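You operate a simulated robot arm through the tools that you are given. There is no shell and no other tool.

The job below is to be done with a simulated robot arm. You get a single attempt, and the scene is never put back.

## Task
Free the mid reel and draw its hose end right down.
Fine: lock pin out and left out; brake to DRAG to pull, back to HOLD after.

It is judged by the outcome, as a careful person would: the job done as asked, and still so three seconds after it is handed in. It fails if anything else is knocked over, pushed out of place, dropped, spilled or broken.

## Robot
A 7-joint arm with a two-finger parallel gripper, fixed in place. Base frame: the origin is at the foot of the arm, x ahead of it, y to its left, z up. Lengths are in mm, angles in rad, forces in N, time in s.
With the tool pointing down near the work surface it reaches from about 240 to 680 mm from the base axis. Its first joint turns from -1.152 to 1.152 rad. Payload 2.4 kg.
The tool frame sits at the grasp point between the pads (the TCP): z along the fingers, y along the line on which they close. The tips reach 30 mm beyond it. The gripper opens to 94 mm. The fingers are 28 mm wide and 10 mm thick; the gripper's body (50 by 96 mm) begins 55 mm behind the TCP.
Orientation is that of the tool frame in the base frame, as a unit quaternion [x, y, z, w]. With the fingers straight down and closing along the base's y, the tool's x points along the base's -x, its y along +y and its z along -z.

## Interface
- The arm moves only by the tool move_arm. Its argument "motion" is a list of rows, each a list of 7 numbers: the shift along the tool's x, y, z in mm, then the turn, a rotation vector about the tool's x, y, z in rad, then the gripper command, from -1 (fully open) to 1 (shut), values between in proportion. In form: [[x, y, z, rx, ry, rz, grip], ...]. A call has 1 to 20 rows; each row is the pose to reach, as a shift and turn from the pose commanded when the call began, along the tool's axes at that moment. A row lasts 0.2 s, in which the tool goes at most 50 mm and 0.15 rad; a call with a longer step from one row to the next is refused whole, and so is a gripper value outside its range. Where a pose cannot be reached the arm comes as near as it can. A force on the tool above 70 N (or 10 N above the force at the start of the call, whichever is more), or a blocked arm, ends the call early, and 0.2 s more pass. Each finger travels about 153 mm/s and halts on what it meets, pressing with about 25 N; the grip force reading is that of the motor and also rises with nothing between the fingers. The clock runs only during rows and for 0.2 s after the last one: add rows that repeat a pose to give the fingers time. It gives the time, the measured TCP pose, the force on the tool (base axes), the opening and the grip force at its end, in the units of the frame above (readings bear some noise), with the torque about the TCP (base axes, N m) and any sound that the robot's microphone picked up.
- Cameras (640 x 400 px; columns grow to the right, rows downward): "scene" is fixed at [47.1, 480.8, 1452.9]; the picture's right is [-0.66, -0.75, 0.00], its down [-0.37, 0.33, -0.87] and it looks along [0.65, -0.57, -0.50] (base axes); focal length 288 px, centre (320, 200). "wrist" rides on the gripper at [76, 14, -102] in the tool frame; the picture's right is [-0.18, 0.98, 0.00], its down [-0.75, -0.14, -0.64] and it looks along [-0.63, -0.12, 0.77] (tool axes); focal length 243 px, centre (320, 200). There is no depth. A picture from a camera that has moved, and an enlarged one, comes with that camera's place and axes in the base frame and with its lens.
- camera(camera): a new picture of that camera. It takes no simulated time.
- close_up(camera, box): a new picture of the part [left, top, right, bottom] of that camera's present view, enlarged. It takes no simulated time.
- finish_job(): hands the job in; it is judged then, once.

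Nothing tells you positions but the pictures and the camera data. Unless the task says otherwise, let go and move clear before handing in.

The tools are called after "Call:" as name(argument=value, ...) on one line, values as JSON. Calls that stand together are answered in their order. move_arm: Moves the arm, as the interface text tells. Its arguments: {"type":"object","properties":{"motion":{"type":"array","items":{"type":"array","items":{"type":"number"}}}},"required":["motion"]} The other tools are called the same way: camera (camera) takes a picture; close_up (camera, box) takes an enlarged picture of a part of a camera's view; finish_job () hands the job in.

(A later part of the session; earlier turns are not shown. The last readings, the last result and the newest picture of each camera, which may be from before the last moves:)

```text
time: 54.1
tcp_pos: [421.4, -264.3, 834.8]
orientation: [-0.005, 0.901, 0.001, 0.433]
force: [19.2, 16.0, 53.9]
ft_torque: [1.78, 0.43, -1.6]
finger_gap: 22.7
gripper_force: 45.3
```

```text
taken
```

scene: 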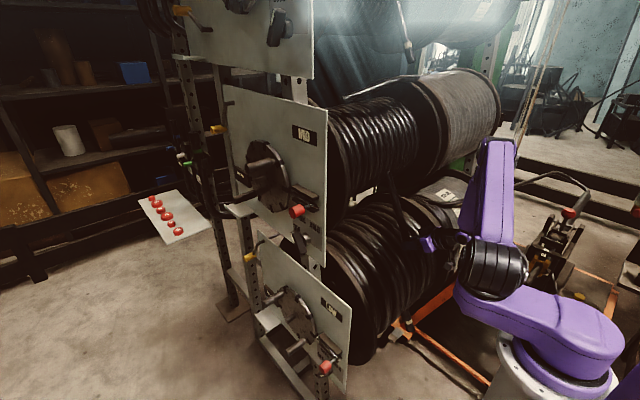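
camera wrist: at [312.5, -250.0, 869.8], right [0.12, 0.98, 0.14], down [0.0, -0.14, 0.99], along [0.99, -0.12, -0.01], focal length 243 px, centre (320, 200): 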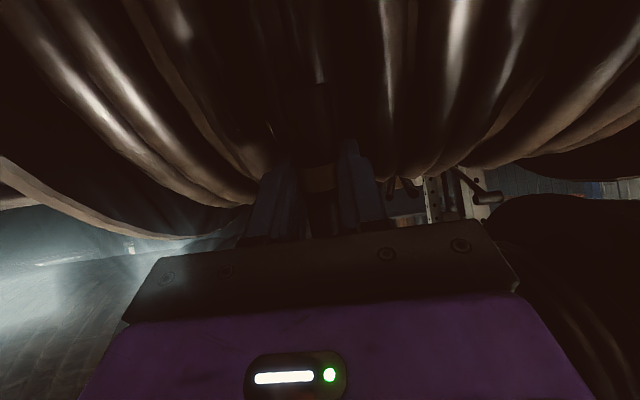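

Call:
close_up(camera="wrist", box=[220, 60, 440, 240])

Call:
close_up(camera="scene", box=[360, 170, 480, 260])

Call:
close_up(camera="scene", box=[225, 130, 345, 250])

```text
2.22 times, centred on (330, 150) of wrist
camera zoom: at [294.5, -250.8, 838.3], right [0.11, 0.98, 0.14], down [-0.03, -0.14, 0.99], along [0.99, -0.11, 0.01], focal length 539 px, centre (298, 311)
```

zoom: 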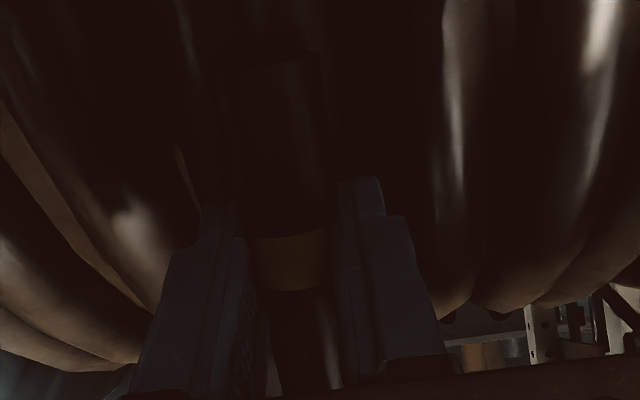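

```text
4.44 times, centred on (420, 215) of scene
camera zoom: at [46.8, 481.6, 1452.6], right [-0.66, -0.75, 0.0], down [-0.37, 0.33, -0.87], along [0.65, -0.57, -0.5], focal length 1280 px, centre (-124, 133)
```

zoom: 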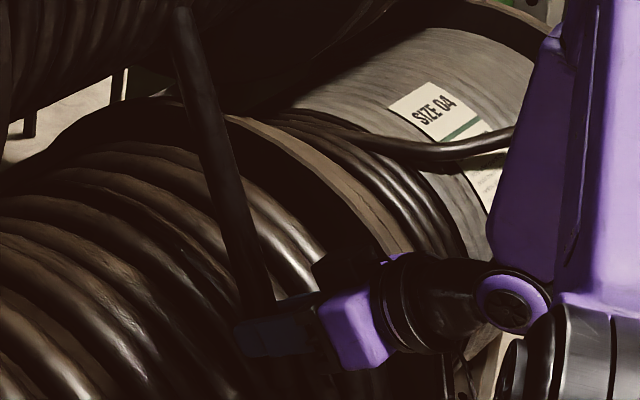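

```text
3.33 times, centred on (285, 190) of scene
camera zoom: at [46.8, 481.6, 1452.6], right [-0.66, -0.75, 0.0], down [-0.37, 0.33, -0.87], along [0.65, -0.57, -0.5], focal length 960 px, centre (437, 233)
```

zoom: 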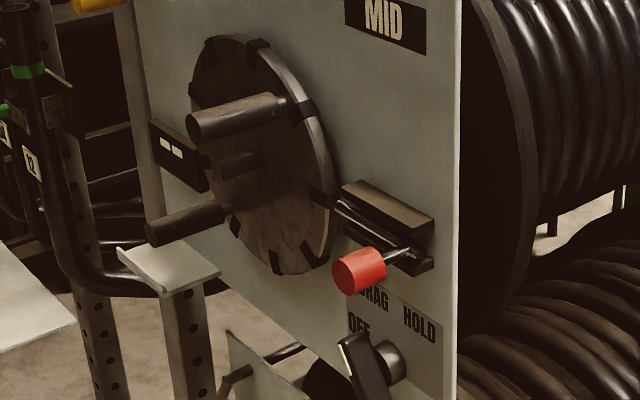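

The reel turns and the hose follows with no slip; drag is ~55 N. Continuing the pull more slowly along (-0.51, 0, -0.86).

Call:
move_arm(motion=[[4.9, 0, 0.8, 0, 0, 0, 0.95], [9.8, 0, 1.6, 0, 0, 0, 0.95], [14.8, 0, 2.4, 0, 0, 0, 0.95], [19.7, 0, 3.2, 0, 0, 0, 0.95], [24.6, 0, 4, 0, 0, 0, 0.95], [29.5, 0, 4.9, 0, 0, 0, 0.95], [34.5, 0, 5.7, 0, 0, 0, 0.95], [39.4, 0, 6.5, 0, 0, 0, 0.95]])

```text
time: 54.4
tcp_pos: [419.6, -263.9, 833.8]
orientation: [-0.005, 0.901, 0.002, 0.435]
force: [-8.3, 7.0, 11.5]
ft_torque: [-0.53, 0.56, -0.71]
finger_gap: 22.6
gripper_force: 45.3
stopped in row 1: the force on the tool passed its limit at 74 N (the readings are from after the stop); the commanded pose is now the measured one
```

Call:
move_arm(motion=[[3, 0, 0.5, 0, 0, 0, 0.95], [6, 0, 1, 0, 0, 0, 0.95], [9, 0, 1.5, 0, 0, 0, 0.95], [12, 0, 2, 0, 0, 0, 0.95], [15, 0, 2.5, 0, 0, 0, 0.95], [18, 0, 3, 0, 0, 0, 0.95], [21, 0, 3.5, 0, 0, 0, 0.95], [24, 0, 4, 0, 0, 0, 0.95]])

```text
time: 55.1
tcp_pos: [418.8, -263.6, 832.8]
orientation: [-0.005, 0.897, 0.003, 0.441]
force: [-13.3, 8.9, 16.6]
ft_torque: [-0.6, 0.63, -0.74]
finger_gap: 23.0
gripper_force: 44.9
stopped in row 3: the force on the tool passed its limit at 76 N (the readings are from after the stop); the commanded pose is now the measured one
```

The pull is now blocked after ~68 mm. I'll check whether it's the end of travel, contact with the low coil, or something at the disc/bolt.

Call:
close_up(camera="scene", box=[265, 165, 325, 240])

Call:
close_up(camera="scene", box=[230, 135, 300, 215])

Call:
close_up(camera="scene", box=[390, 195, 450, 255])

Call:
close_up(camera="wrist", box=[260, 60, 400, 200])

```text
5.33 times, centred on (295, 202) of scene
camera zoom: at [46.6, 481.2, 1452.8], right [-0.66, -0.75, 0.0], down [-0.37, 0.33, -0.87], along [0.65, -0.57, -0.5], focal length 1537 px, centre (453, 187)
```

zoom: 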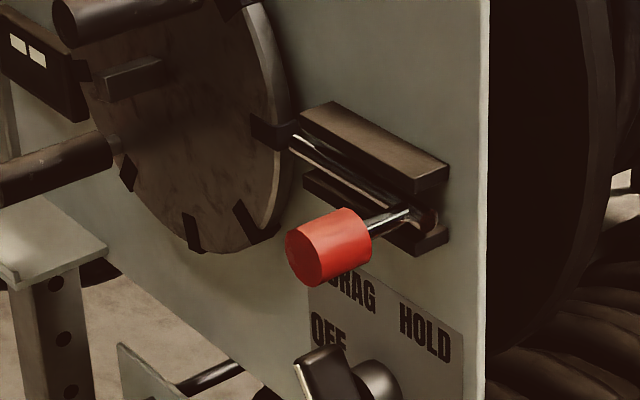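

```text
5.00 times, centred on (265, 175) of scene
camera zoom: at [46.6, 481.2, 1452.8], right [-0.66, -0.75, 0.0], down [-0.37, 0.33, -0.87], along [0.65, -0.57, -0.5], focal length 1441 px, centre (595, 325)
```

zoom: 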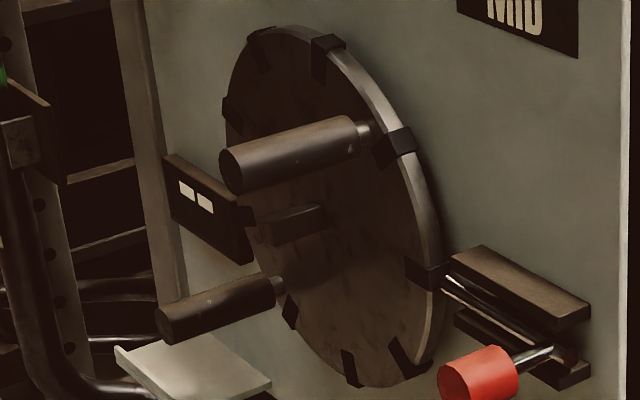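

```text
6.67 times, centred on (420, 225) of scene
camera zoom: at [46.6, 481.2, 1452.8], right [-0.66, -0.75, 0.0], down [-0.37, 0.33, -0.87], along [0.65, -0.57, -0.5], focal length 1921 px, centre (-347, 33)
```

zoom: 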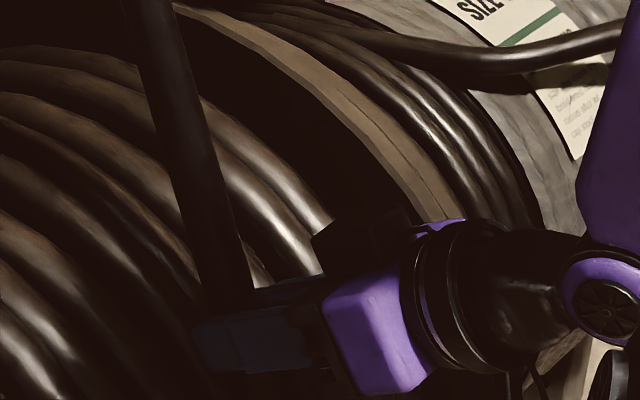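

```text
2.86 times, centred on (330, 130) of wrist
camera zoom: at [292.5, -251.1, 834.8], right [0.1, 0.98, 0.15], down [-0.05, -0.14, 0.99], along [0.99, -0.11, 0.03], focal length 693 px, centre (291, 400)
```

zoom: 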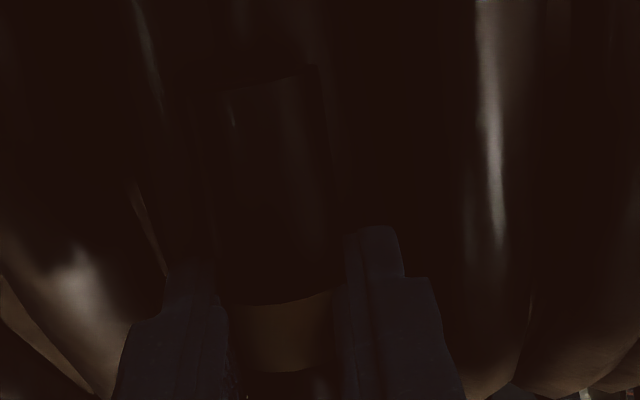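

The residual push (-13, 9, 17) N is normal to the low reel's coil: my fingertips extend past the hose and are touching it. I'll let go, back off a little, and see whether the hose stays where it is on DRAG, then re-grip with just the fingertips.

Call:
move_arm(motion=[[-1, 0, -2, 0, 0, 0, 0.95], [-1, 0, -2, 0, 0, 0, 0.3], [-1, 0, -2, 0, 0, 0, 0], [-1, 0, -2, 0, 0, 0, 0]])

Call:
close_up(camera="scene", box=[360, 170, 480, 260])

Call:
close_up(camera="wrist", box=[220, 60, 440, 240])

```text
time: 56.1
tcp_pos: [419.1, -265.2, 833.9]
orientation: [-0.004, 0.898, 0.002, 0.441]
force: [0.0, -0.3, -0.6]
ft_torque: [0.01, 0.0, -0.01]
finger_gap: 46.8
gripper_force: 0.0
```

```text
4.44 times, centred on (420, 215) of scene
camera zoom: at [47.1, 480.8, 1452.9], right [-0.66, -0.75, 0.0], down [-0.37, 0.33, -0.87], along [0.65, -0.57, -0.5], focal length 1280 px, centre (-124, 133)
```

zoom: 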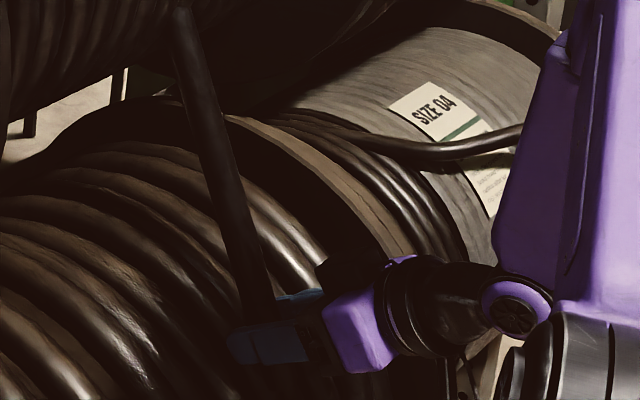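

```text
2.22 times, centred on (330, 150) of wrist
camera zoom: at [292.8, -251.6, 836.0], right [0.1, 0.98, 0.15], down [-0.05, -0.14, 0.99], along [0.99, -0.11, 0.03], focal length 539 px, centre (298, 311)
```

zoom: 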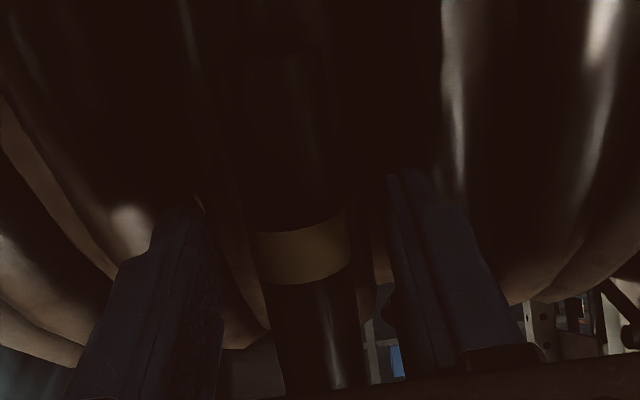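

The hose stays put on DRAG. I'll back off 60 mm and pitch the tool ~19° flatter so it is square to the hose.

Call:
move_arm(motion=[[0, 0, -15, 0, 0, 0, -0.2], [0, 0, -30, 0, 0, 0, -0.4], [0, 0, -45, 0, 0, 0, -0.4], [0, 0, -60, 0, 0, 0, -0.4]])

Call:
close_up(camera="wrist", box=[220, 60, 440, 240])

Call:
close_up(camera="scene", box=[390, 190, 460, 260])

```text
time: 57.1
tcp_pos: [372.1, -265.8, 872.4]
orientation: [-0.004, 0.897, 0.002, 0.441]
force: [-0.1, 0.0, 0.1]
ft_torque: [0.01, 0.03, -0.02]
finger_gap: 65.8
gripper_force: 0.0
```

```text
2.22 times, centred on (330, 150) of wrist
camera zoom: at [245.6, -251.7, 873.3], right [0.1, 0.98, 0.15], down [-0.05, -0.14, 0.99], along [0.99, -0.11, 0.03], focal length 539 px, centre (298, 311)
```

zoom: 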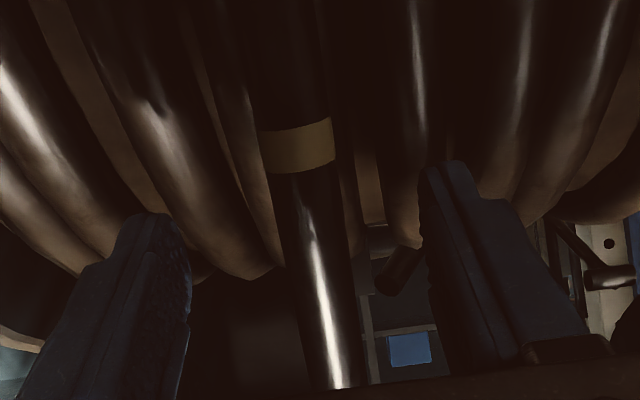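

```text
5.71 times, centred on (425, 225) of scene
camera zoom: at [47.1, 480.8, 1452.9], right [-0.66, -0.75, 0.0], down [-0.37, 0.33, -0.87], along [0.65, -0.57, -0.5], focal length 1646 px, centre (-280, 57)
```

zoom: 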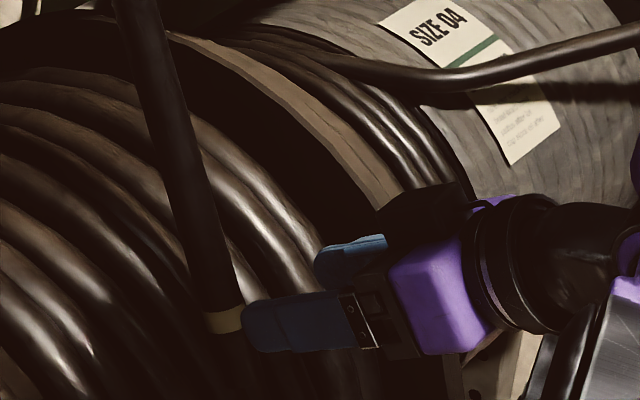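

Call:
move_arm(motion=[[5, 1, -1, 0, -0.04, 0, -0.4], [10, 2, -2, 0, -0.08, 0, -0.4], [15.2, 3.5, -3.4, 0, -0.12, 0, -0.4], [15.2, 3.5, -3.4, 0, -0.12, 0, -0.4]])

Call:
close_up(camera="wrist", box=[220, 40, 440, 220])

```text
time: 58.1
tcp_pos: [359.9, -260.8, 862.1]
orientation: [-0.005, 0.869, 0.002, 0.494]
force: [-1.0, 0.6, -0.3]
ft_torque: [0.01, 0.0, -0.01]
finger_gap: 65.9
gripper_force: 0.1
```

```text
2.22 times, centred on (330, 130) of wrist
camera zoom: at [233.2, -248.2, 847.9], right [0.08, 0.98, 0.16], down [-0.16, -0.14, 0.98], along [0.98, -0.11, 0.15], focal length 539 px, centre (298, 356)
```

zoom: 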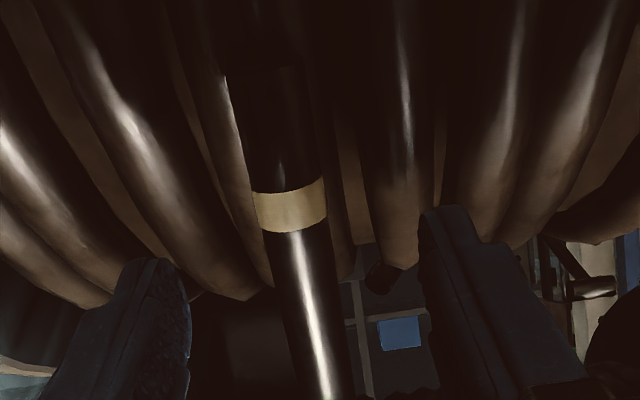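

The tool is now square to the hose line. I'll approach so only the fingertips take the hose, slightly above the band.

Call:
move_arm(motion=[[-10, 0, 10, 0, 0, 0, -0.4], [-18, 0, 22, 0, 0, 0, -0.4], [-25.8, -1, 34, 0, 0, 0, -0.4], [-25.8, -1, 45, 0, 0, 0, -0.4], [-25.8, -1, 45, 0, 0, 0, -0.4]])

Call:
close_up(camera="wrist", box=[220, 60, 440, 240])

Call:
close_up(camera="scene", box=[390, 190, 450, 250])

```text
time: 59.3
tcp_pos: [412.3, -262.6, 860.0]
orientation: [-0.004, 0.869, 0.002, 0.494]
force: [0.7, 1.2, -0.8]
ft_torque: [0.0, -0.03, 0.01]
finger_gap: 65.8
gripper_force: 0.0
```

```text
2.22 times, centred on (330, 150) of wrist
camera zoom: at [285.3, -249.8, 845.6], right [0.08, 0.98, 0.16], down [-0.16, -0.14, 0.98], along [0.98, -0.11, 0.15], focal length 539 px, centre (298, 311)
```

zoom: 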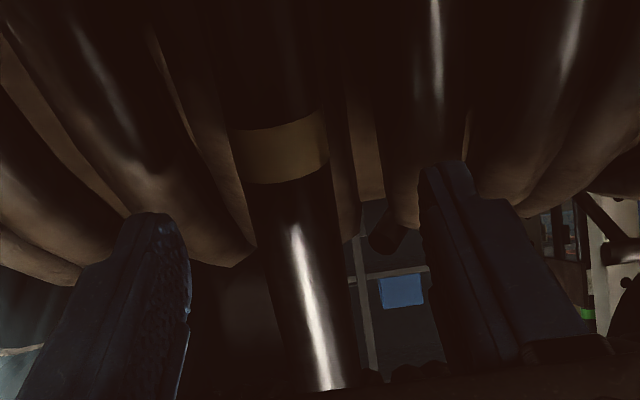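

```text
6.67 times, centred on (420, 220) of scene
camera zoom: at [47.1, 480.8, 1452.9], right [-0.66, -0.75, 0.0], down [-0.37, 0.33, -0.87], along [0.65, -0.57, -0.5], focal length 1921 px, centre (-347, 67)
```

zoom: 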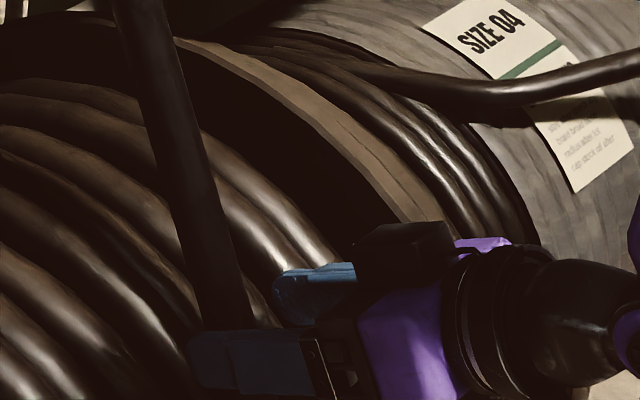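

Call:
move_arm(motion=[[0, 0, 5, 0, 0, 0, -0.4], [0, 0, 10, 0, 0, 0, -0.4], [0, 0, 13, 0, 0, 0, 0], [0, 0, 13, 0, 0, 0, 0.5], [0, 0, 13, 0, 0, 0, 0.95], [0, 0, 13, 0, 0, 0, 0.95]])

Call:
close_up(camera="wrist", box=[220, 60, 440, 240])

Call:
close_up(camera="scene", box=[390, 190, 450, 250])

```text
time: 60.7
tcp_pos: [422.9, -264.4, 853.2]
orientation: [-0.003, 0.869, 0.001, 0.494]
force: [11.3, -15.9, -10.5]
ft_torque: [0.23, 0.15, -0.74]
finger_gap: 22.6
gripper_force: 45.2
```

```text
2.22 times, centred on (330, 150) of wrist
camera zoom: at [296.3, -250.3, 839.7], right [0.09, 0.98, 0.16], down [-0.16, -0.14, 0.98], along [0.98, -0.11, 0.15], focal length 539 px, centre (298, 311)
```

zoom: 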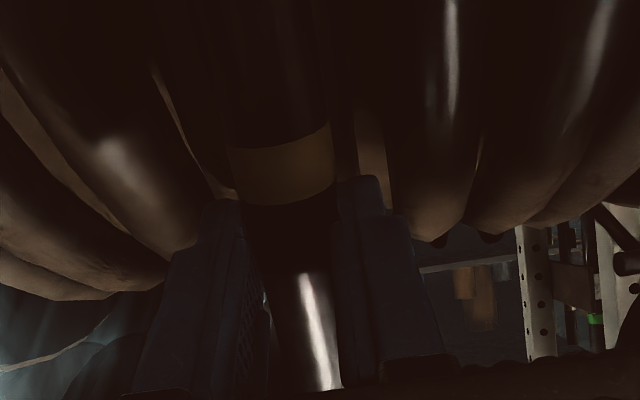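

```text
6.67 times, centred on (420, 220) of scene
camera zoom: at [47.6, 480.3, 1453.1], right [-0.66, -0.75, 0.0], down [-0.38, 0.33, -0.87], along [0.65, -0.57, -0.5], focal length 1921 px, centre (-347, 67)
```

zoom: 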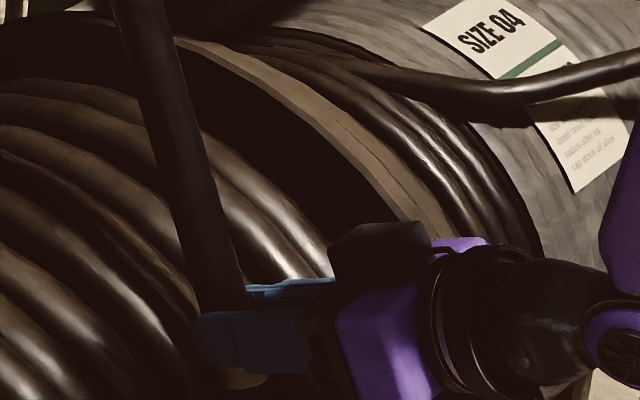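

Gripped just above the band with the tips. Pulling along the tool's x axis (the hose line) slowly.

Call:
move_arm(motion=[[4, 1, 0, 0, 0, 0, 0.95], [8, 1, 0, 0, 0, 0, 0.95], [12, 1, 0, 0, 0, 0, 0.95], [16, 1, 0, 0, 0, 0, 0.95], [20, 1, 0, 0, 0, 0, 0.95], [24, 1, 0, 0, 0, 0, 0.95], [28, 1, 0, 0, 0, 0, 0.95]])

Call:
close_up(camera="wrist", box=[220, 60, 440, 240])

```text
time: 61.7
tcp_pos: [422.0, -264.2, 851.8]
orientation: [-0.011, 0.86, -0.001, 0.509]
force: [-1.9, 2.5, 4.9]
ft_torque: [0.85, 0.22, -0.32]
finger_gap: 23.0
gripper_force: 44.9
stopped in row 5: the force on the tool passed its limit at 72 N (the readings are from after the stop); the commanded pose is now the measured one
```

```text
2.22 times, centred on (330, 150) of wrist
camera zoom: at [295.7, -251.9, 832.6], right [0.07, 0.99, 0.15], down [-0.2, -0.13, 0.97], along [0.98, -0.1, 0.19], focal length 539 px, centre (298, 311)
```

zoom: 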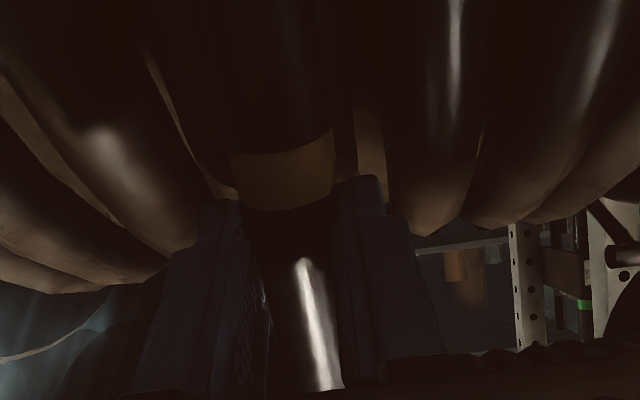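

Blocked at the same hose position as before, with the fingers clear of the coil now — so this may be the end of travel, or something holding the reel. I'll inspect the disc, bolt and hose closely.

Call:
close_up(camera="scene", box=[272, 175, 302, 200])

Call:
close_up(camera="scene", box=[225, 135, 295, 215])

Call:
close_up(camera="scene", box=[370, 130, 430, 250])

Call:
close_up(camera="scene", box=[380, 0, 440, 80])

```text
16.00 times, centred on (287, 188) of scene
camera zoom: at [47.0, 480.9, 1452.9], right [-0.66, -0.75, 0.0], down [-0.37, 0.33, -0.87], along [0.65, -0.57, -0.5], focal length 4610 px, centre (848, 400)
```

zoom: 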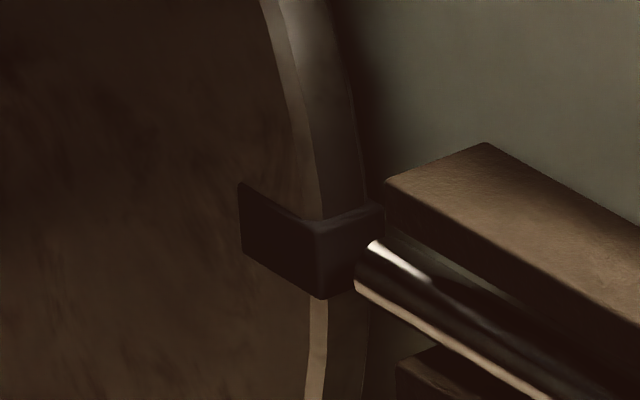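

```text
5.00 times, centred on (260, 175) of scene
camera zoom: at [47.0, 480.9, 1452.9], right [-0.66, -0.75, 0.0], down [-0.37, 0.33, -0.87], along [0.65, -0.57, -0.5], focal length 1441 px, centre (620, 325)
```

zoom: 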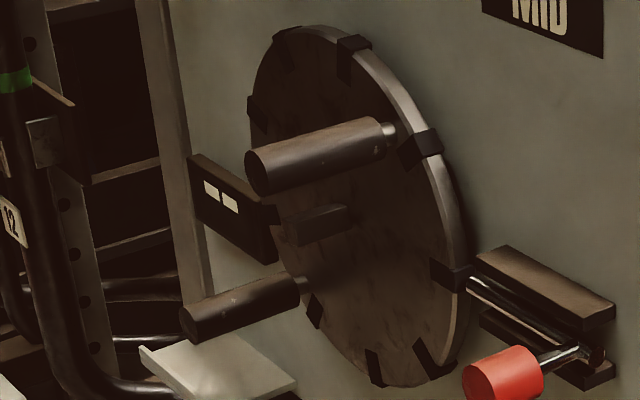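

```text
3.33 times, centred on (400, 190) of scene
camera zoom: at [47.0, 480.9, 1452.9], right [-0.66, -0.75, 0.0], down [-0.37, 0.33, -0.87], along [0.65, -0.57, -0.5], focal length 960 px, centre (53, 233)
```

zoom: 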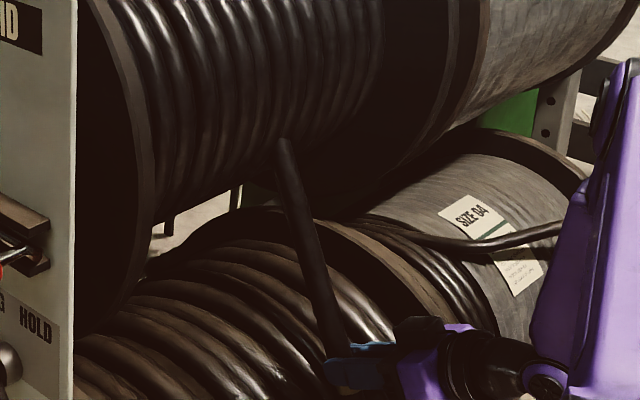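

```text
5.00 times, centred on (410, 40) of scene
camera zoom: at [47.0, 480.9, 1452.9], right [-0.66, -0.75, 0.0], down [-0.37, 0.33, -0.87], along [0.65, -0.57, -0.5], focal length 1441 px, centre (-130, 1000)
```

zoom: 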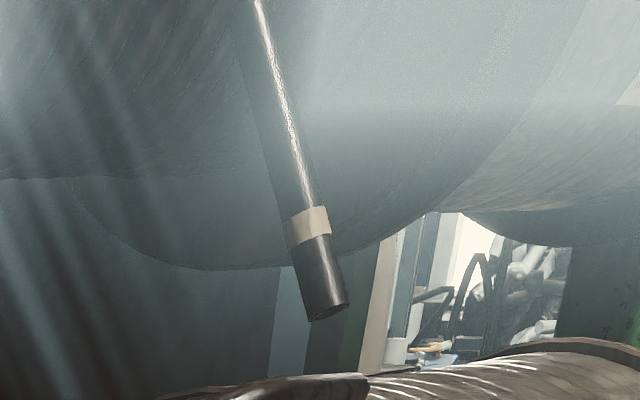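

The disc has turned by one keeper pitch (~37°) and the hose end has come down ~68 mm. I'll apply a moderate steady pull and read the force direction to tell a hard stop from an obstruction.

Call:
move_arm(motion=[[3, 0.5, 0, 0, 0, 0, 0.95], [6, 0.5, 0, 0, 0, 0, 0.95], [9, 0.5, 0, 0, 0, 0, 0.95], [9, 0.5, 0, 0, 0, 0, 0.95], [9, 0.5, 0, 0, 0, 0, 0.95]])

Call:
close_up(camera="scene", box=[225, 135, 295, 215])

```text
time: 62.9
tcp_pos: [420.2, -263.5, 849.9]
orientation: [-0.016, 0.853, -0.003, 0.521]
force: [11.1, 10.5, 55.8]
ft_torque: [1.1, -0.89, -0.29]
finger_gap: 23.6
gripper_force: 44.9
```

```text
5.00 times, centred on (260, 175) of scene
camera zoom: at [46.6, 481.5, 1452.7], right [-0.66, -0.75, 0.0], down [-0.37, 0.33, -0.87], along [0.65, -0.57, -0.5], focal length 1441 px, centre (620, 325)
```

zoom: 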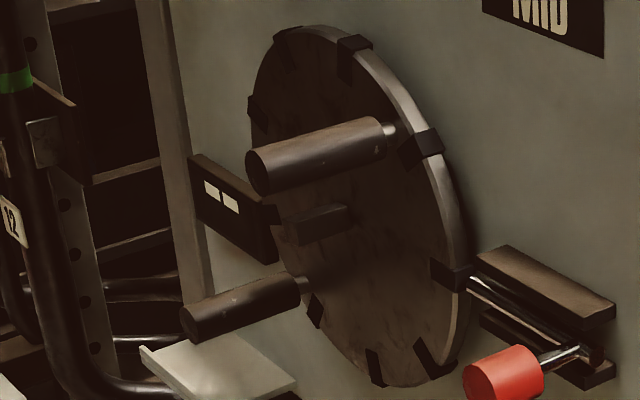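

Call:
close_up(camera="scene", box=[232, 155, 272, 190])

Call:
close_up(camera="scene", box=[250, 265, 310, 330])

Call:
close_up(camera="scene", box=[280, 210, 320, 245])

Call:
close_up(camera="wrist", box=[180, 0, 460, 200])

```text
11.43 times, centred on (252, 172) of scene
camera zoom: at [46.6, 481.5, 1452.7], right [-0.66, -0.75, 0.0], down [-0.37, 0.33, -0.87], along [0.65, -0.57, -0.5], focal length 3293 px, centre (1097, 514)
```

zoom: 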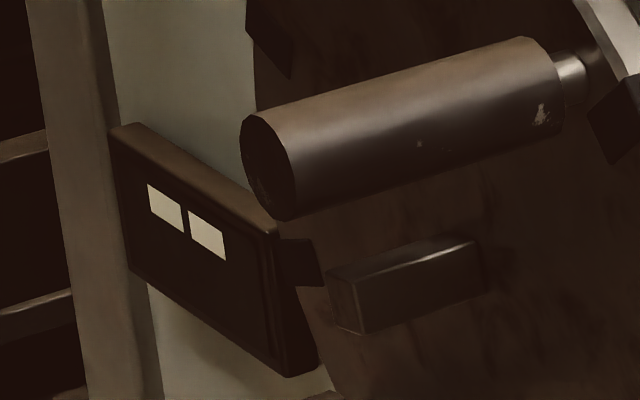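

```text
6.15 times, centred on (280, 298) of scene
camera zoom: at [46.6, 481.5, 1452.7], right [-0.66, -0.75, 0.0], down [-0.37, 0.33, -0.87], along [0.65, -0.57, -0.5], focal length 1773 px, centre (566, -400)
```

zoom: 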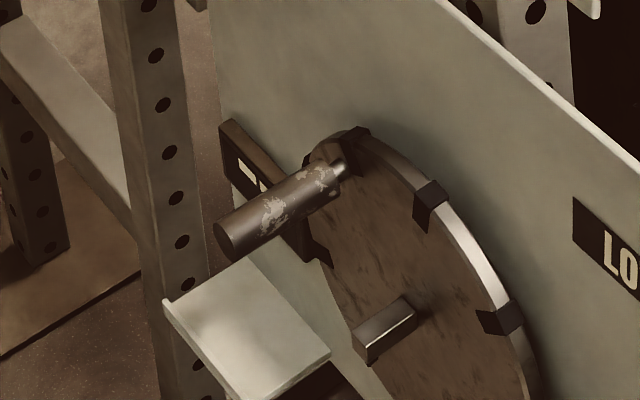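

```text
11.43 times, centred on (300, 228) of scene
camera zoom: at [46.6, 481.5, 1452.7], right [-0.66, -0.75, 0.0], down [-0.37, 0.33, -0.87], along [0.65, -0.57, -0.5], focal length 3293 px, centre (549, -114)
```

zoom: 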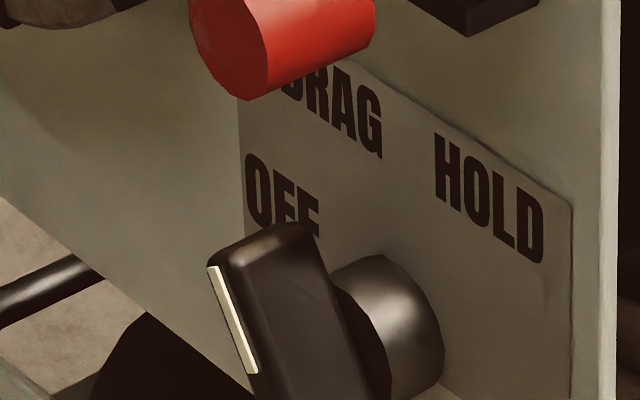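

```text
2.00 times, centred on (320, 100) of wrist
camera zoom: at [295.9, -253.1, 828.2], right [0.06, 0.99, 0.14], down [-0.22, -0.12, 0.97], along [0.97, -0.09, 0.21], focal length 485 px, centre (320, 400)
```

zoom: 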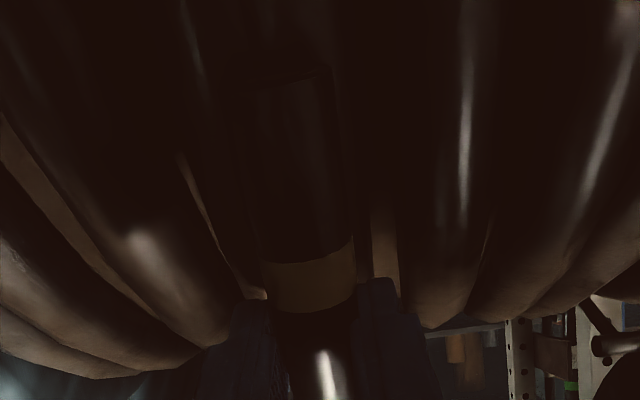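

Drag while moving was small and then it stopped hard, which looks like end of travel — but I want to rule out the hose end fouling the low coil. I'll release, back off, and look from the side.

Call:
move_arm(motion=[[5, 0.5, 0, 0, 0, 0, 0.95], [2, 0.5, 0, 0, 0, 0, 0.5], [2, 0.5, 0, 0, 0, 0, -0.3], [0, 0, -20, 0, 0, 0, -0.3], [0, 0, -45, 0, 0, 0, -0.3], [0, 0, -70, 0, 0, 0, -0.3], [0, 0, -70, 0, 0, 0, -0.3]])

Call:
camera(camera="wrist")

Call:
close_up(camera="scene", box=[370, 140, 460, 270])

```text
time: 64.5
tcp_pos: [355.9, -265.4, 876.0]
orientation: [-0.011, 0.86, -0.002, 0.51]
force: [-0.3, 1.1, -0.3]
ft_torque: [-0.03, -0.05, 0.02]
finger_gap: 61.5
gripper_force: 0.0
```

```text
taken
camera wrist: at [230.8, -253.2, 858.0], right [0.07, 0.99, 0.15], down [-0.2, -0.13, 0.97], along [0.98, -0.1, 0.19], focal length 243 px, centre (320, 200)
```

wrist: 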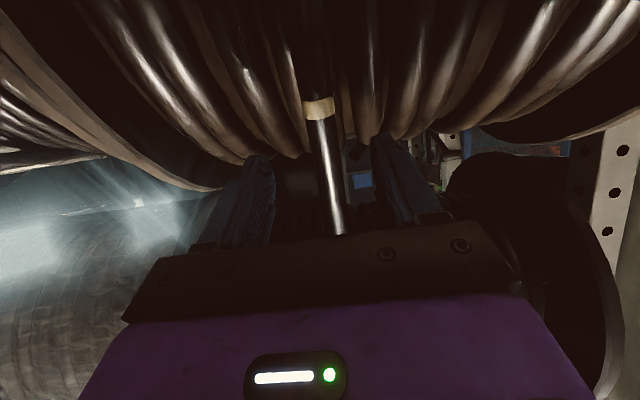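

```text
3.08 times, centred on (415, 205) of scene
camera zoom: at [47.1, 480.8, 1452.9], right [-0.66, -0.75, 0.0], down [-0.37, 0.33, -0.87], along [0.65, -0.57, -0.5], focal length 886 px, centre (28, 185)
```

zoom: 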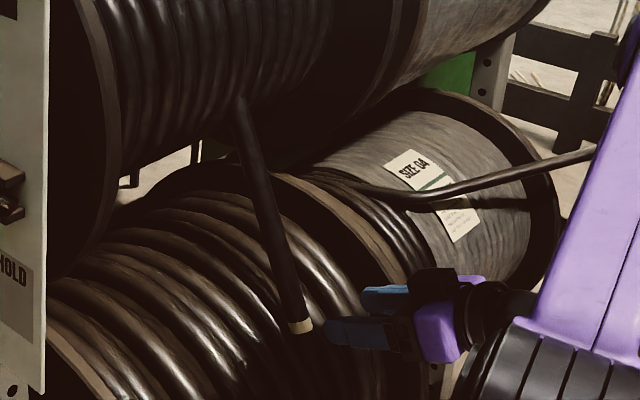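

Call:
move_arm(motion=[[1, 20, -5, 0.109, 0, 0.06, -0.3], [2, 40, -9, 0.219, 0, 0.12, -0.3], [3, 60, -13, 0.328, 0, 0.18, -0.3], [3, 80, -18, 0.438, 0, 0.239, -0.3], [4, 100, -22, 0.547, 0, 0.299, -0.3], [5, 120, -27, 0.657, 0, 0.359, -0.3], [5.6, 140, -31, 0.766, 0, 0.419, -0.3], [5.6, 140, -31, 0.766, 0, 0.419, -0.3]])

Call:
camera(camera="wrist")

```text
time: 66.3
tcp_pos: [317.4, -213.9, 930.5]
orientation: [0.37, 0.783, -0.15, 0.478]
force: [-0.7, 0.1, -0.7]
ft_torque: [0.04, 0.0, 0.04]
finger_gap: 61.0
gripper_force: 0.1
out of reach, approached as far as the arm can: row 2, 3, 4, 5, 6, 7, 8
```

```text
taken
camera wrist: at [242.0, -111.1, 916.6], right [0.76, 0.59, 0.27], down [-0.31, -0.05, 0.95], along [0.57, -0.81, 0.15], focal length 243 px, centre (320, 200)
```

wrist: 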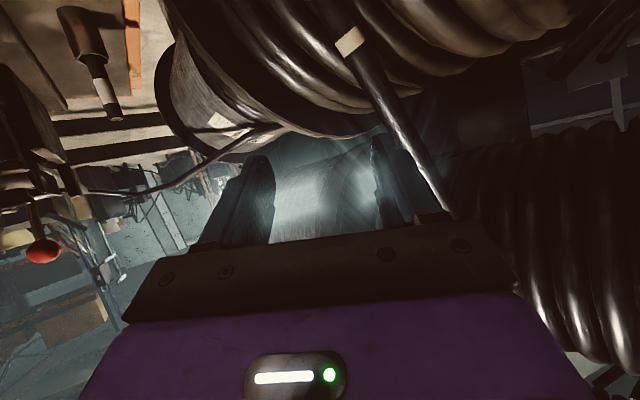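

Call:
close_up(camera="wrist", box=[240, 0, 480, 150])

Call:
camera(camera="scene")

```text
2.67 times, centred on (360, 75) of wrist
camera zoom: at [242.0, -111.1, 916.6], right [0.76, 0.59, 0.27], down [-0.31, -0.05, 0.95], along [0.57, -0.81, 0.15], focal length 647 px, centre (213, 533)
```

zoom: 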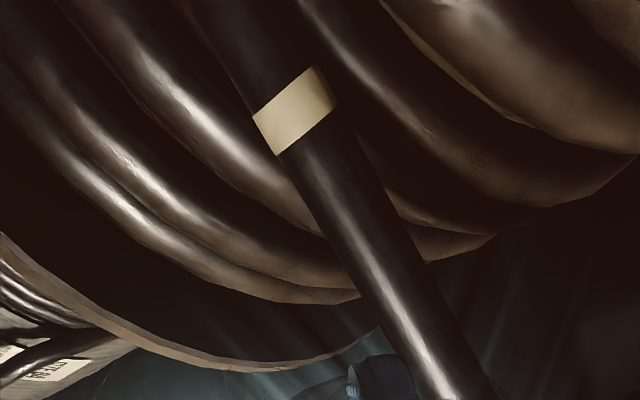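

```text
taken
```

scene: 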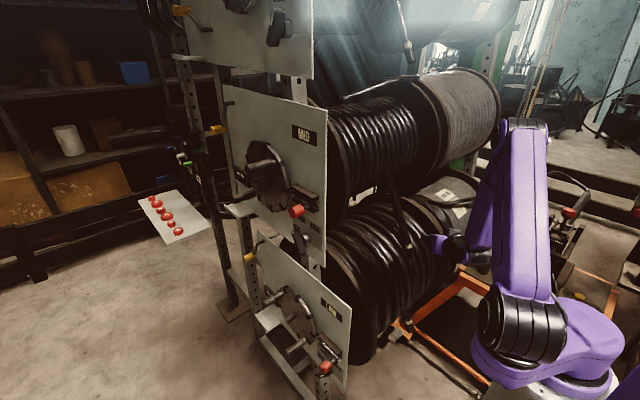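

Call:
move_arm(motion=[[10, -1, 6, 0, 0.08, 0, -0.3], [20, -3, 12, 0, 0.16, 0, -0.3], [35, -5, 20, 0, 0.24, 0, -0.3], [51, -7, 30, 0, 0.32, 0, -0.3]])

Call:
camera(camera="wrist")

Call:
close_up(camera="wrist", box=[200, 0, 440, 150])

```text
time: 67.3
tcp_pos: [317.5, -214.9, 871.8]
orientation: [0.389, 0.849, -0.089, 0.347]
force: [0.0, 0.5, -0.1]
ft_torque: [-0.01, 0.03, 0.02]
finger_gap: 60.9
gripper_force: 0.1
```

```text
taken
camera wrist: at [241.7, -116.6, 897.2], right [0.79, 0.56, 0.24], down [-0.09, -0.28, 0.96], along [0.6, -0.78, -0.17], focal length 243 px, centre (320, 200)
```

wrist: 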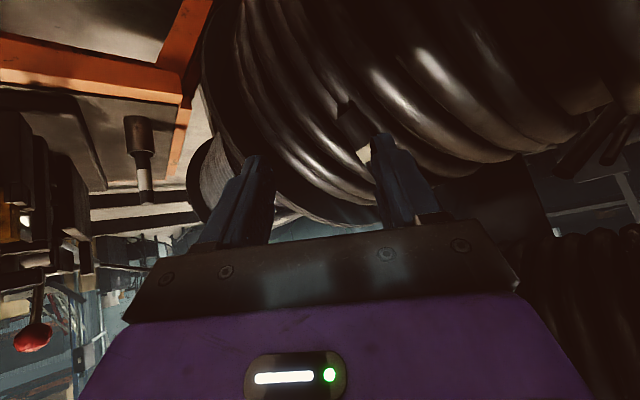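

```text
2.67 times, centred on (320, 75) of wrist
camera zoom: at [241.7, -116.6, 897.2], right [0.79, 0.56, 0.24], down [-0.09, -0.28, 0.96], along [0.6, -0.78, -0.17], focal length 647 px, centre (320, 533)
```

zoom: 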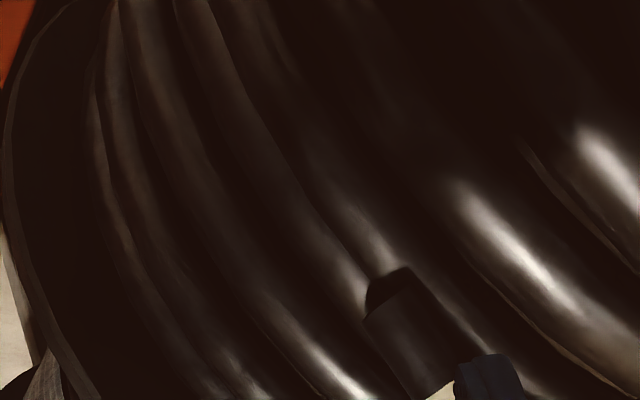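

The hose has stayed drawn and it stopped dead with the index disc exactly one keeper pitch on, which fits a travel limit. I'll return to the panel side, look closely at the bolt/disc there to confirm, and then reset the brake.

Call:
move_arm(motion=[[-13, 6, -25, -0.02, 0.081, -0.091, -1], [-26, 12, -50, -0.042, 0.163, -0.182, -1], [-40, 19, -75, -0.063, 0.244, -0.274, -1], [-53, 25, -99, -0.084, 0.325, -0.365, -1], [-66, 31, -123, -0.104, 0.407, -0.456, -1], [-80, 38, -148, -0.125, 0.488, -0.547, -1], [-93, 44, -172, -0.146, 0.569, -0.639, -1], [-106, 50, -197, -0.167, 0.651, -0.73, -1], [-119, 56, -222, -0.188, 0.732, -0.821, -1], [-119, 56, -222, -0.188, 0.732, -0.821, -1]])

Call:
camera(camera="scene")

```text
time: 69.5
tcp_pos: [301.9, -154.6, 1120.0]
orientation: [0.0, 1.0, -0.002, -0.001]
force: [0.4, -0.4, 0.9]
ft_torque: [0.03, -0.01, 0.01]
finger_gap: 94.0
gripper_force: 0.0
```

```text
taken
```

scene: 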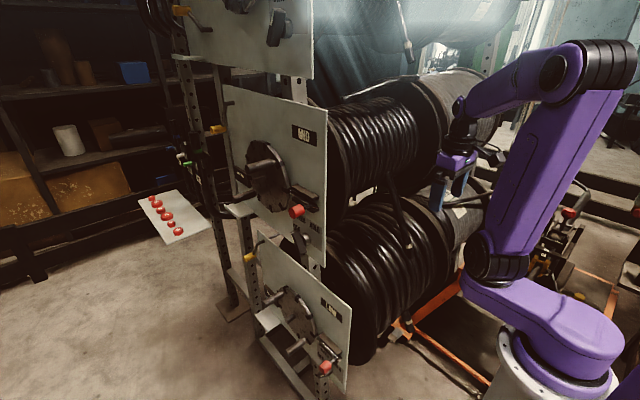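

Call:
camera(camera="wrist")

Call:
close_up(camera="scene", box=[370, 160, 440, 260])

```text
taken
camera wrist: at [226.0, -140.8, 1222.0], right [0.18, 0.98, 0.0], down [0.76, -0.14, 0.64], along [0.63, -0.12, -0.77], focal length 243 px, centre (320, 200)
```

wrist: 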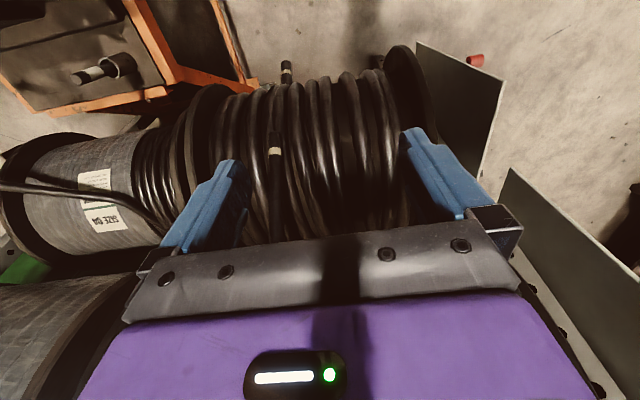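

```text
4.00 times, centred on (405, 210) of scene
camera zoom: at [47.1, 480.8, 1452.9], right [-0.66, -0.75, 0.0], down [-0.37, 0.33, -0.87], along [0.65, -0.57, -0.5], focal length 1152 px, centre (-20, 160)
```

zoom: 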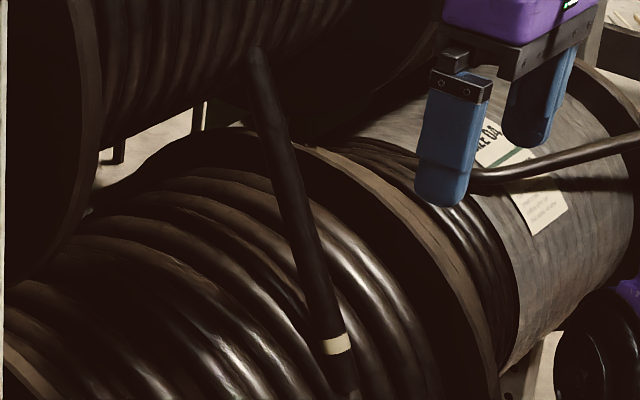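

Call:
move_arm(motion=[[0, 40, -10, 0, 0, 0, -1], [0, 80, -20, 0, 0, 0, -1], [0, 120, -30, 0, 0, 0, -1], [0, 160, -40, 0, 0, 0, -1], [-5, 200, -50, 0, 0, 0, -1], [-10, 240, -60, 0, 0, 0, -1], [-15, 280, -70, 0, 0, 0, -1], [-20, 320, -80, 0, 0, 0, -1], [-28, 355, -80, 0, 0, 0, -1], [-28, 355, -80, 0, 0, 0, -1]])

Call:
move_arm(motion=[[-11, 5, 8, 0.131, 0, 0, -1], [-21, 11, 16, 0.262, 0, 0, -1], [-32, 16, 24, 0.393, 0, 0, -1], [-43, 22, 32, 0.524, 0, 0, -1], [-54, 27, 40, 0.655, 0, 0, -1], [-64, 33, 49, 0.785, 0, 0, -1]])

Call:
move_arm(motion=[[0, 0, 0, 0, 0, 0.1428, -1], [0, 0, 0, 0, 0, 0.2856, -1], [0, 0, 0, 0, 0, 0.4284, -1], [0, 0, 0, 0, 0, 0.5712, -1], [0, 0, 0, 0, 0, 0.714, -1], [0, 0, 0, 0, 0, 0.8568, -1], [0, 0, 0, 0, 0, 0.9996, -1], [0, 0, 0, 0, 0, 1.1424, -1], [0, 0, 0, 0, 0, 1.2852, -1], [0, 0, 0, 0, 0, 1.428, -1], [0, 0, 0, 0, 0, 1.5708, -1]])

Call:
camera(camera="wrist")

```text
time: 71.7
tcp_pos: [328.3, 198.9, 1199.4]
orientation: [-0.001, 1.0, 0.001, -0.002]
force: [-0.8, 0.7, -0.6]
ft_torque: [0.0, -0.03, 0.0]
finger_gap: 94.2
gripper_force: 0.0
```

```text
time: 73.1
tcp_pos: [390.1, 232.8, 1149.1]
orientation: [-0.001, 0.924, -0.383, -0.002]
force: [0.2, 0.4, 0.0]
ft_torque: [-0.01, 0.01, -0.02]
finger_gap: 94.0
gripper_force: 0.2
```

```text
time: 75.5
tcp_pos: [390.6, 232.9, 1151.2]
orientation: [0.653, 0.653, -0.27, 0.271]
force: [0.6, 0.0, -0.1]
ft_torque: [0.0, 0.02, -0.01]
finger_gap: 93.9
gripper_force: 0.0
```

```text
taken
camera wrist: at [406.2, 359.2, 1168.4], right [0.98, -0.13, 0.13], down [-0.14, -0.08, 0.99], along [-0.12, -0.99, -0.1], focal length 243 px, centre (320, 200)
```

wrist: 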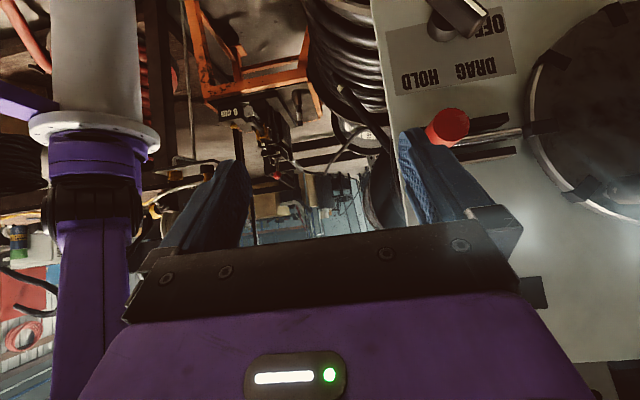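

Call:
move_arm(motion=[[-5, 25, -8, 0, 0, 0, -1], [-10, 50, -16, 0, 0, 0, -1], [-15, 75, -24, 0, 0, 0, -1], [-19.4, 97, -30, 0, 0, 0, -1], [-19.4, 97, -30, 0, 0, 0, -1]])

Call:
close_up(camera="wrist", box=[240, 0, 560, 180])

Call:
close_up(camera="wrist", box=[300, 90, 460, 170])

Call:
camera(camera="wrist")

```text
time: 76.7
tcp_pos: [488.2, 240.4, 1187.0]
orientation: [0.652, 0.654, -0.271, 0.271]
force: [-0.5, 0.3, 0.2]
ft_torque: [0.0, 0.02, 0.04]
finger_gap: 94.0
gripper_force: 0.0
```

```text
2.00 times, centred on (400, 90) of wrist
camera zoom: at [503.1, 366.7, 1203.2], right [0.98, -0.13, 0.13], down [-0.14, -0.08, 0.99], along [-0.12, -0.99, -0.1], focal length 485 px, centre (160, 420)
```

zoom: 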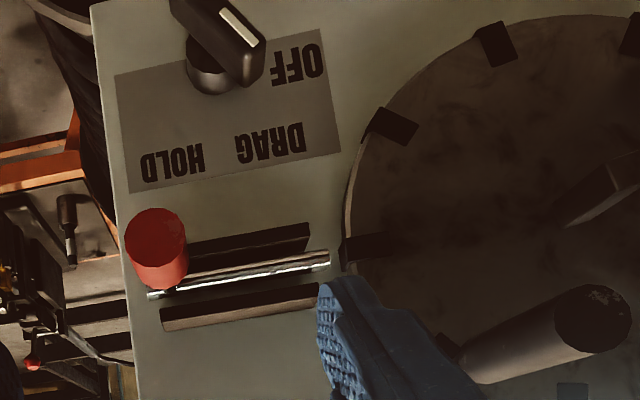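

```text
4.00 times, centred on (380, 130) of wrist
camera zoom: at [503.1, 366.7, 1203.2], right [0.98, -0.13, 0.13], down [-0.14, -0.08, 0.99], along [-0.12, -0.99, -0.1], focal length 970 px, centre (80, 480)
```

zoom: 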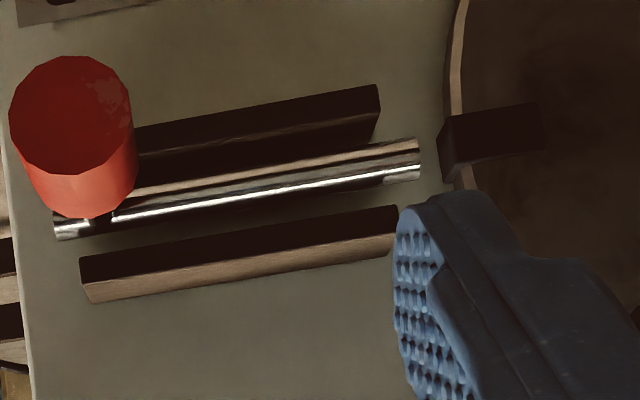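

```text
taken
camera wrist: at [503.1, 366.7, 1203.2], right [0.98, -0.13, 0.13], down [-0.14, -0.08, 0.99], along [-0.12, -0.99, -0.1], focal length 243 px, centre (320, 200)
```

wrist: 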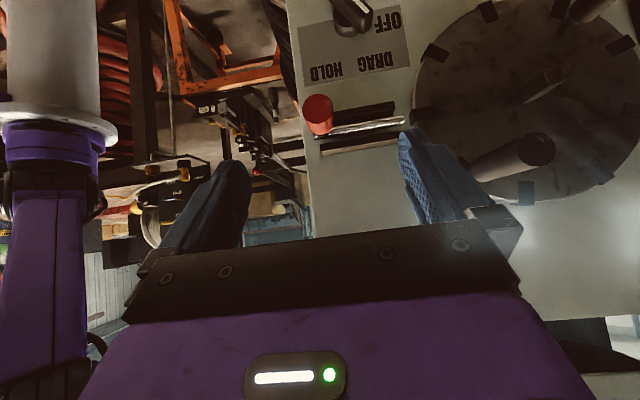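

There is a clear gap between the retracted bolt and the keeper, and the keepers line up exactly as before — so the reel turned a full index pitch to its stop, nothing is fouling. Now to set the brake back to HOLD: moving to a standoff over the pointer.

Call:
move_arm(motion=[[11, 11, 19, 0, 0, 0, -0.5], [22, 23, 38, 0, 0, 0, 0], [33, 34, 57, 0, 0, 0, 0.15], [44, 45, 77, 0, 0, 0, 0.15], [55.6, 56.8, 95.7, 0, 0, 0, 0.15], [55.6, 56.8, 95.7, 0, 0, 0, 0.15]])

Call:
close_up(camera="wrist", box=[200, 40, 420, 220])

```text
time: 78.1
tcp_pos: [544.9, 211.1, 1075.3]
orientation: [0.652, 0.654, -0.271, 0.271]
force: [0.2, 0.1, 0.0]
ft_torque: [0.03, -0.05, -0.03]
finger_gap: 39.8
gripper_force: 0.1
```

```text
2.22 times, centred on (310, 130) of wrist
camera zoom: at [559.9, 337.4, 1093.6], right [0.98, -0.13, 0.13], down [-0.14, -0.08, 0.99], along [-0.12, -0.99, -0.1], focal length 539 px, centre (342, 356)
```

zoom: 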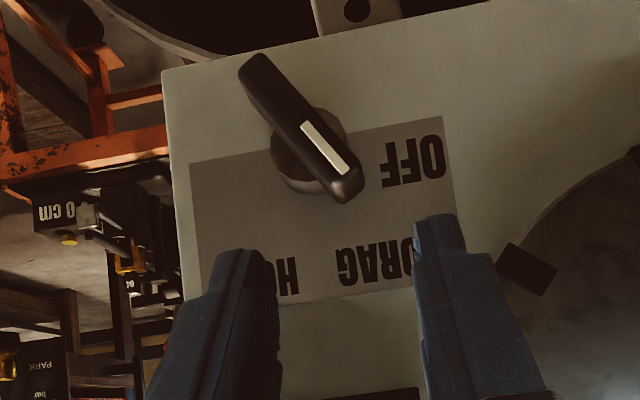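

Call:
move_arm(motion=[[-1, 0, 25, 0, 0, 0, 0.15], [-2, 0, 50, 0, 0, 0, 0.15], [-2.8, 0, 70, 0, 0, 0, 0.15], [-2.8, 0, 80.6, 0, 0, 0, 0.15], [-2.8, 0, 80.6, 0, 0, 0, 0.15]])

Call:
close_up(camera="wrist", box=[200, 60, 420, 240])

```text
time: 79.3
tcp_pos: [544.5, 152.0, 1022.8]
orientation: [0.653, 0.654, -0.27, 0.27]
force: [-0.8, 0.2, 0.6]
ft_torque: [0.0, 0.01, -0.04]
finger_gap: 39.8
gripper_force: 0.0
```

```text
2.22 times, centred on (310, 150) of wrist
camera zoom: at [559.7, 278.9, 1039.7], right [0.98, -0.13, 0.13], down [-0.14, -0.08, 0.99], along [-0.12, -0.99, -0.1], focal length 539 px, centre (342, 311)
```

zoom: 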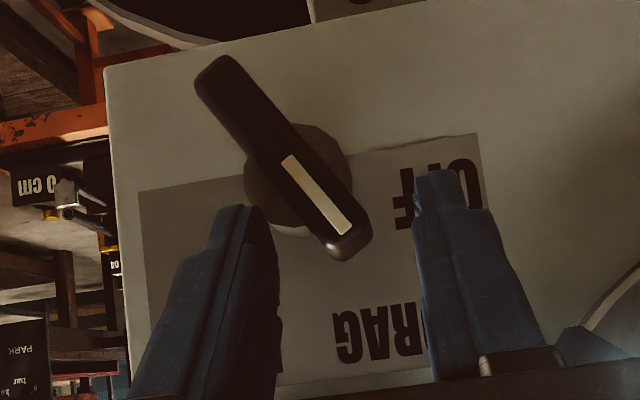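

Straddling the pointer with no contact. Sweeping -x with the far finger toward HOLD, checking midway.

Call:
move_arm(motion=[[0, -5, 0, 0, 0, 0, 0.15], [0, -10, 0, 0, 0, 0, 0.15], [0, -15, 0, 0, 0, 0, 0.15], [0, -20, 0, 0, 0, 0, 0.15], [0, -24, 0, 0, 0, 0, 0.15]])

Call:
close_up(camera="wrist", box=[200, 60, 420, 240])

```text
time: 80.5
tcp_pos: [520.2, 153.4, 1022.1]
orientation: [0.653, 0.654, -0.272, 0.27]
force: [1.9, -0.1, 1.8]
ft_torque: [-0.03, -0.03, 0.03]
finger_gap: 40.6
gripper_force: 0.5
```

```text
2.22 times, centred on (310, 150) of wrist
camera zoom: at [535.3, 279.4, 1040.1], right [0.98, -0.13, 0.13], down [-0.14, -0.08, 0.99], along [-0.12, -0.99, -0.1], focal length 539 px, centre (342, 311)
```

zoom: 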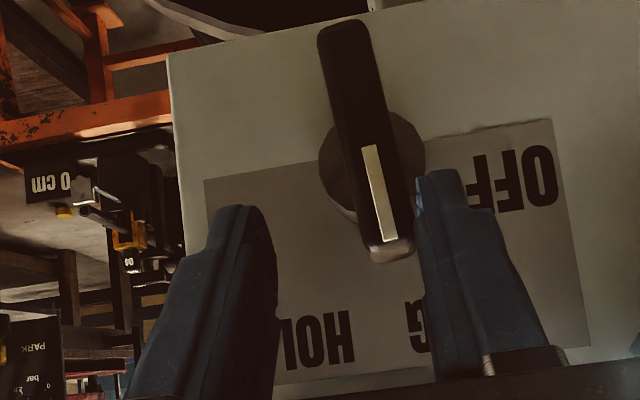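

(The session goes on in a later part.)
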